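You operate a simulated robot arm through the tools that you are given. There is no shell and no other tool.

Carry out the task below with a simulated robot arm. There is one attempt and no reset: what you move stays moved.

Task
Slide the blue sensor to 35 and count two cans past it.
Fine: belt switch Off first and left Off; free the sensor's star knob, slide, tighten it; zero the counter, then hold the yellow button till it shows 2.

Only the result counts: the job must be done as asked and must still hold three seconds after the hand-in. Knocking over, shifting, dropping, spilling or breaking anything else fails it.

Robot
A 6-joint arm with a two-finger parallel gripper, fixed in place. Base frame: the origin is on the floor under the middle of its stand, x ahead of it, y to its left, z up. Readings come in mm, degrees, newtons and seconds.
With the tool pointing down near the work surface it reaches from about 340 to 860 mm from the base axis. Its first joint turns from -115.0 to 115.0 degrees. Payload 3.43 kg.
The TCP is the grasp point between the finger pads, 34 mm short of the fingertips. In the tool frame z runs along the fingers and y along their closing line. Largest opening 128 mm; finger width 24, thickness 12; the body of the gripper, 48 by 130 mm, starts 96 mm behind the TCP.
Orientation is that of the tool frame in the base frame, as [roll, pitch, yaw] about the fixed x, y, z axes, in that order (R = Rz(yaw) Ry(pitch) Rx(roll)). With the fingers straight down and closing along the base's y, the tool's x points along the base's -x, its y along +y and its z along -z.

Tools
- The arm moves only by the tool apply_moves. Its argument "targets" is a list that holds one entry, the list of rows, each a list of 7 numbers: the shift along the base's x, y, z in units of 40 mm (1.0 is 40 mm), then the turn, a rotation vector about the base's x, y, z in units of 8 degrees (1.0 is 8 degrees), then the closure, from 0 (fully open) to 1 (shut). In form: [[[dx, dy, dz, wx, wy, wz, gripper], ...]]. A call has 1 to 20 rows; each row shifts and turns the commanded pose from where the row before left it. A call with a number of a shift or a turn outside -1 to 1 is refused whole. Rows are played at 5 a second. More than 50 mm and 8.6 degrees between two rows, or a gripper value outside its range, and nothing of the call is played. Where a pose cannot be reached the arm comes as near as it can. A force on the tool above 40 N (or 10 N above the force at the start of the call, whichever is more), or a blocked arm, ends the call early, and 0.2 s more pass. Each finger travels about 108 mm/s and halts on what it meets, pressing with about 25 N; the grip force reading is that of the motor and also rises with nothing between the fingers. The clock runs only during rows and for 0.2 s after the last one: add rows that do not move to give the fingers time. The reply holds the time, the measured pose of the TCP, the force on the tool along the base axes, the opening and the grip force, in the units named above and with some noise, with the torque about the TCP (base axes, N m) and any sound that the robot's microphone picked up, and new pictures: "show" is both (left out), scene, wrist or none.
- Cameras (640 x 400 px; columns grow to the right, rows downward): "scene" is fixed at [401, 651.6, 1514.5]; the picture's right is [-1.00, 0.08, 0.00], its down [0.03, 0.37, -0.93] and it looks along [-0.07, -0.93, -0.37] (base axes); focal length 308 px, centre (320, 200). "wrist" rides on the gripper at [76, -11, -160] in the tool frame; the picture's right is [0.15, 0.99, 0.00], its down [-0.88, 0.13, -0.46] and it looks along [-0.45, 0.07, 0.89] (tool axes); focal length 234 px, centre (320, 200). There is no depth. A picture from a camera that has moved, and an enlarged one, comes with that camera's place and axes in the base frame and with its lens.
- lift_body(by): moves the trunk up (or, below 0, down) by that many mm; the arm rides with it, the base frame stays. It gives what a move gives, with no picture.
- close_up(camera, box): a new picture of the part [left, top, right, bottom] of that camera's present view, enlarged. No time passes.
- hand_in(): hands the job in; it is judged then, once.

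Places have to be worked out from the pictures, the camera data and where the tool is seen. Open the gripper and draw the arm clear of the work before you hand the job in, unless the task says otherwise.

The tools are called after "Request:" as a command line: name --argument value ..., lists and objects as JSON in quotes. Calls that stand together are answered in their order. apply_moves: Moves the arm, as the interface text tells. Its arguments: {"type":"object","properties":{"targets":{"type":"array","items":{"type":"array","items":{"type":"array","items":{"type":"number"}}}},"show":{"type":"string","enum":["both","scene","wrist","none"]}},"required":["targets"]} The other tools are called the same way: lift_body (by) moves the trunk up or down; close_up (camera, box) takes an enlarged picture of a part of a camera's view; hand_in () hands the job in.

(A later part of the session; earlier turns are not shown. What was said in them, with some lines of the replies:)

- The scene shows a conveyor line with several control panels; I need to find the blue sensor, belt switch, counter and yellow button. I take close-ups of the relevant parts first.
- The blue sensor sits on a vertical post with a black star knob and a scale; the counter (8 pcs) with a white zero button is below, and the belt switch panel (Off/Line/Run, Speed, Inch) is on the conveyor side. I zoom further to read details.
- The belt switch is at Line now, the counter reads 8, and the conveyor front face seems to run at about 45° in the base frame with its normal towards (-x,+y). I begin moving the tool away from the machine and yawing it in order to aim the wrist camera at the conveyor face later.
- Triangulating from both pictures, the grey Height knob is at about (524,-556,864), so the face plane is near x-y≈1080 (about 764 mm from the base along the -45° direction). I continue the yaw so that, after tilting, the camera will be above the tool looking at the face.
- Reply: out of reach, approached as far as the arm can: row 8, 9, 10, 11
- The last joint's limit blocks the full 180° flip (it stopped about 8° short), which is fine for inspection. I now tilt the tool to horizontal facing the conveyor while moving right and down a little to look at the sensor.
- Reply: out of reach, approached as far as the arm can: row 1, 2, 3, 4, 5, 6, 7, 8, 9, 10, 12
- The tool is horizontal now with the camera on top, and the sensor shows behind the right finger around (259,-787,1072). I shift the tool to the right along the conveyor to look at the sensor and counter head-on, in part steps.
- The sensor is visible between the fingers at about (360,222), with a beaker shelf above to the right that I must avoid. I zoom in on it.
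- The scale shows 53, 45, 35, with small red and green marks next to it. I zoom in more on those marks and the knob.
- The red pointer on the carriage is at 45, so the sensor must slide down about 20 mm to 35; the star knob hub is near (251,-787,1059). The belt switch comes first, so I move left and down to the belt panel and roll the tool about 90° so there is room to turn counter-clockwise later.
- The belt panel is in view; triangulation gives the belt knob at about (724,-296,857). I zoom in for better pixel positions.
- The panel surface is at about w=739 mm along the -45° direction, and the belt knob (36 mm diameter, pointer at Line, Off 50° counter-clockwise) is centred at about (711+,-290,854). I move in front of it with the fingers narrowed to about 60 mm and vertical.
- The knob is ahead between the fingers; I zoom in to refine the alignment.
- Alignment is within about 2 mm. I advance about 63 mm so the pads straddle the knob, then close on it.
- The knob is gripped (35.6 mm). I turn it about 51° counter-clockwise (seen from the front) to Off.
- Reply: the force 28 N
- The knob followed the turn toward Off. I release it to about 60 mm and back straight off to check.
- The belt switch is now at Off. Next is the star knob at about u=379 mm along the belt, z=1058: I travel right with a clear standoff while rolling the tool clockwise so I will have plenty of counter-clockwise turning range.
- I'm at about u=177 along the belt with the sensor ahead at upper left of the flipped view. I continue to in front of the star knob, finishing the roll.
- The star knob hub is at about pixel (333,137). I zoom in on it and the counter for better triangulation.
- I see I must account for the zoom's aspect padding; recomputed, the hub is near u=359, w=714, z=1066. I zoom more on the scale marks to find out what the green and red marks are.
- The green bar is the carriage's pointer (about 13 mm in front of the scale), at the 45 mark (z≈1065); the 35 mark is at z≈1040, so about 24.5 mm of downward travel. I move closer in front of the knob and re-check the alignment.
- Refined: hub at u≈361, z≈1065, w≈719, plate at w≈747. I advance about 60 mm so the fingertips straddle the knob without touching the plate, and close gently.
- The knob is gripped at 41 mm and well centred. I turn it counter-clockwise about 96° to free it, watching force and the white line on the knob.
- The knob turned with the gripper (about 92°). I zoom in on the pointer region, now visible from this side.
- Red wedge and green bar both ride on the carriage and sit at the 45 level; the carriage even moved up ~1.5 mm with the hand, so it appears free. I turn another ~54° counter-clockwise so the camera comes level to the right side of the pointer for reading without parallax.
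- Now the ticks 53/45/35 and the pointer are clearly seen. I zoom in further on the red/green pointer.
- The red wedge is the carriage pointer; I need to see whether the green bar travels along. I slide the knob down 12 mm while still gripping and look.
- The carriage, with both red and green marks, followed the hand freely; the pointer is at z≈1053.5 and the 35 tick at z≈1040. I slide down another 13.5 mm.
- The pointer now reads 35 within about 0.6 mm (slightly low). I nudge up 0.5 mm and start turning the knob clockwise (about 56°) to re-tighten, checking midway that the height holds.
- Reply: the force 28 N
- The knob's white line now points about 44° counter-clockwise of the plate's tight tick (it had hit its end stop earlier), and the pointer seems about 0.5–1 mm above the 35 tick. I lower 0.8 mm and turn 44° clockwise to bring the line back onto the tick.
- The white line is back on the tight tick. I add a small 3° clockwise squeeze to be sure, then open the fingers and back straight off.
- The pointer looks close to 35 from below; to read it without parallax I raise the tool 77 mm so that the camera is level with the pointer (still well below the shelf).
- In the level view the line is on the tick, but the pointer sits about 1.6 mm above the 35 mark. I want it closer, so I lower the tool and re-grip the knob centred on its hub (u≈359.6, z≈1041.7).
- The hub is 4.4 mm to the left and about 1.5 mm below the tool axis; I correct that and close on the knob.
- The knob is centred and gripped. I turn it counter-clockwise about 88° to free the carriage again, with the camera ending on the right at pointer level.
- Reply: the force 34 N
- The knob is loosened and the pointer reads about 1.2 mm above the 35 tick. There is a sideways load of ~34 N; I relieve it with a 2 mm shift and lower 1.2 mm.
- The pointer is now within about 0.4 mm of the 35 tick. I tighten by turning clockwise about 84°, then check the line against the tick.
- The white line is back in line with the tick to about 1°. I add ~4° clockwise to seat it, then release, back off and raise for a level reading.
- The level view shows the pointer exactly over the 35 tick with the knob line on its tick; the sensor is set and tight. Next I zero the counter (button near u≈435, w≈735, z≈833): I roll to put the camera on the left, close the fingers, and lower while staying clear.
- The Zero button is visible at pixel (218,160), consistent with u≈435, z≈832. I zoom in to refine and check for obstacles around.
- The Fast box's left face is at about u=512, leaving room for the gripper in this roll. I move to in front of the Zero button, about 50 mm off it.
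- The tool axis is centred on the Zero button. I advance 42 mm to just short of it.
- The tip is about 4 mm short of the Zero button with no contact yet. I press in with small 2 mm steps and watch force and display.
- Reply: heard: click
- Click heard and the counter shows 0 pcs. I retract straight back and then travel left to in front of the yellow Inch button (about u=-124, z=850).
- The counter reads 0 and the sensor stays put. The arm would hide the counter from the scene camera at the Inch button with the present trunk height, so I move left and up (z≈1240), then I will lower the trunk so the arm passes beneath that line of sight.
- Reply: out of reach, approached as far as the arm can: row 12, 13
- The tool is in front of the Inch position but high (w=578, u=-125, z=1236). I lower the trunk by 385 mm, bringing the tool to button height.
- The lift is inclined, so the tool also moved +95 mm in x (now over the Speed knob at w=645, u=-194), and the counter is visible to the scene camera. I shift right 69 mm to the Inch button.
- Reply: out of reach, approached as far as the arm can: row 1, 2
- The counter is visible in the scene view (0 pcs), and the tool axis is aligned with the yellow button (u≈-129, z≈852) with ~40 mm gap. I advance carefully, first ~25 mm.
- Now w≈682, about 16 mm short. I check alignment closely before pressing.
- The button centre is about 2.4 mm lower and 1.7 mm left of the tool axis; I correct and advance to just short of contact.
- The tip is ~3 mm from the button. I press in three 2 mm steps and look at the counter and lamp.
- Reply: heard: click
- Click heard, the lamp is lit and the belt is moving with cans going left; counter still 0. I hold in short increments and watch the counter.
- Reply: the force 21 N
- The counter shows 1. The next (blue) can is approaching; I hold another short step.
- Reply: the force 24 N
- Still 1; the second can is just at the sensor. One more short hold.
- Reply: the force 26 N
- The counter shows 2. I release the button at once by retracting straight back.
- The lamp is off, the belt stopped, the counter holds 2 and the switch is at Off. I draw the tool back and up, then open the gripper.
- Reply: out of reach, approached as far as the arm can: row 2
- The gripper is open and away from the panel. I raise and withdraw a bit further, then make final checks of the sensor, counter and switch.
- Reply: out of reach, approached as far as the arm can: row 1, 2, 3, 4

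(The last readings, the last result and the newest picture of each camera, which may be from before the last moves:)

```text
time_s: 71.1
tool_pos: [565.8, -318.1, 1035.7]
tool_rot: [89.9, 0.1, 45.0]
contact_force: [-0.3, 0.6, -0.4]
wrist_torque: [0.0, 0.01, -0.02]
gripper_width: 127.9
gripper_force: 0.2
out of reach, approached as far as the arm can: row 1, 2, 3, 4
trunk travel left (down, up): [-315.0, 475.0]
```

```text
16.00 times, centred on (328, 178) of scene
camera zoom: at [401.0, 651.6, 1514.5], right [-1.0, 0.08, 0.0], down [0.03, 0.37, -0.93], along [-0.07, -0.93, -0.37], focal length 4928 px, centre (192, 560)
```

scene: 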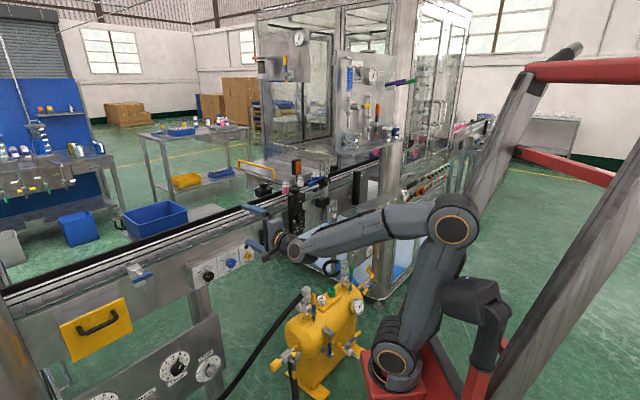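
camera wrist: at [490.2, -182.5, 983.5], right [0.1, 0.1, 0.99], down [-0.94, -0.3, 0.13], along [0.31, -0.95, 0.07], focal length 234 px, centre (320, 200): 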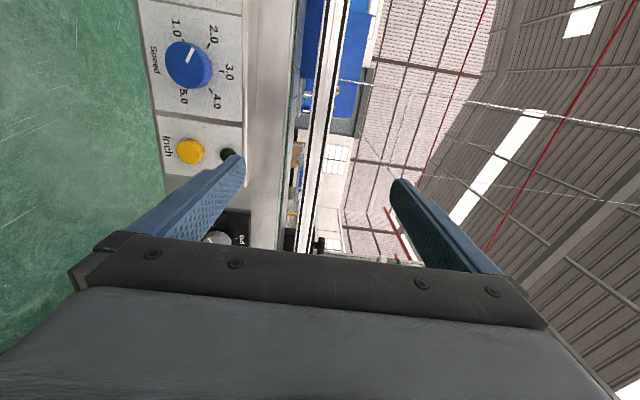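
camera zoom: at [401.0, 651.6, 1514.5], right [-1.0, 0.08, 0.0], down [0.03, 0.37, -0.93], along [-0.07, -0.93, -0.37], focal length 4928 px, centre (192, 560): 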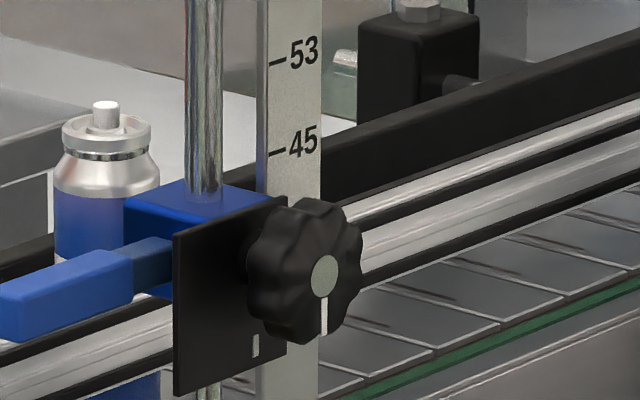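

Everything holds: counter 2, switch Off, sensor at 35 with the knob line on its tick. I raise the trunk to bring the arm further clear.

Request:
lift_body --by 220

Request:
close_up --camera "scene" --box '[0, 0, 640, 400]'

Request:
close_up --camera "scene" --box '[160, 200, 320, 300]'

```text
time_s: 73.4
tool_pos: [565.8, -317.6, 1255.6]
tool_rot: [90.0, 0.1, 44.9]
contact_force: [0.5, -0.4, 0.2]
wrist_torque: [0.01, 0.0, 0.02]
gripper_width: 127.9
gripper_force: 0.1
trunk travel left (down, up): [-535.0, 255.0]
```

```text
1.00 times, centred on (320, 200) of scene (not enlarged: the box is as wide or as high as the picture)
camera zoom: at [401.0, 651.6, 1514.5], right [-1.0, 0.08, 0.0], down [0.03, 0.37, -0.93], along [-0.07, -0.93, -0.37], focal length 308 px, centre (320, 200)
```

zoom: 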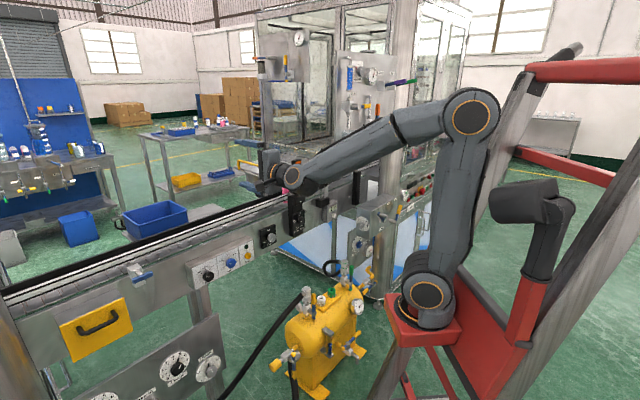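

```text
4.00 times, centred on (240, 250) of scene
camera zoom: at [401.0, 651.6, 1514.5], right [-1.0, 0.08, 0.0], down [0.03, 0.37, -0.93], along [-0.07, -0.93, -0.37], focal length 1232 px, centre (640, 0)
```

zoom: 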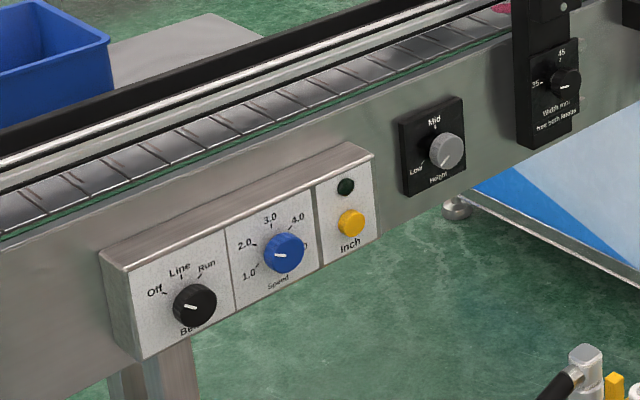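

The arm is clear with the gripper open; the switch is Off, lamp off, and other settings are unchanged. A last look at the sensor and counter confirms the state before hand-in.

Request:
close_up --camera "scene" --box '[304, 160, 368, 230]'

```text
5.71 times, centred on (336, 195) of scene
camera zoom: at [401.0, 651.6, 1514.5], right [-1.0, 0.08, 0.0], down [0.03, 0.37, -0.93], along [-0.07, -0.93, -0.37], focal length 1760 px, centre (229, 229)
```

zoom: 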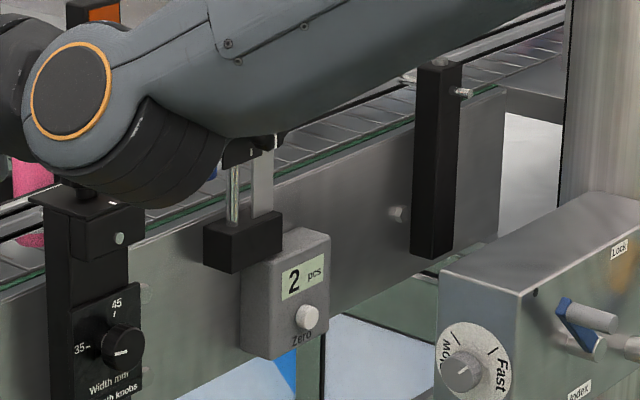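

The counter reads 2 and nothing else has moved; the arm is only visually in front of the sensor, well away from it. I hand the job in.

Request:
hand_in

```text
The job is handed in.
```

The blue sensor is at 35 with its star knob tight, and the counter reads 2. I've handed the job in; no verdict has come back yet.

- **Belt switch:** turned from Line to Off first. It was still at Off in the last view of the panel.
- **Sensor:** the first tightening left the pointer about 1.6 mm above the 35 mark, so I freed the knob, moved the sensor down and tightened it again. In a level view the pointer then covered the 35 mark, and the line on the knob was back on its tight tick.
- **Counter:** zeroed from 8 to 0. I then held the yellow button until two cans had passed and the counter showed 2. The lamp went out and the belt stopped when I let go.

I lowered the trunk partway through so the arm would not block the view of the counter. At hand-in it was 165 mm below where it started. The gripper is open and the arm is clear of the work, and I saw nothing else knocked or shifted.
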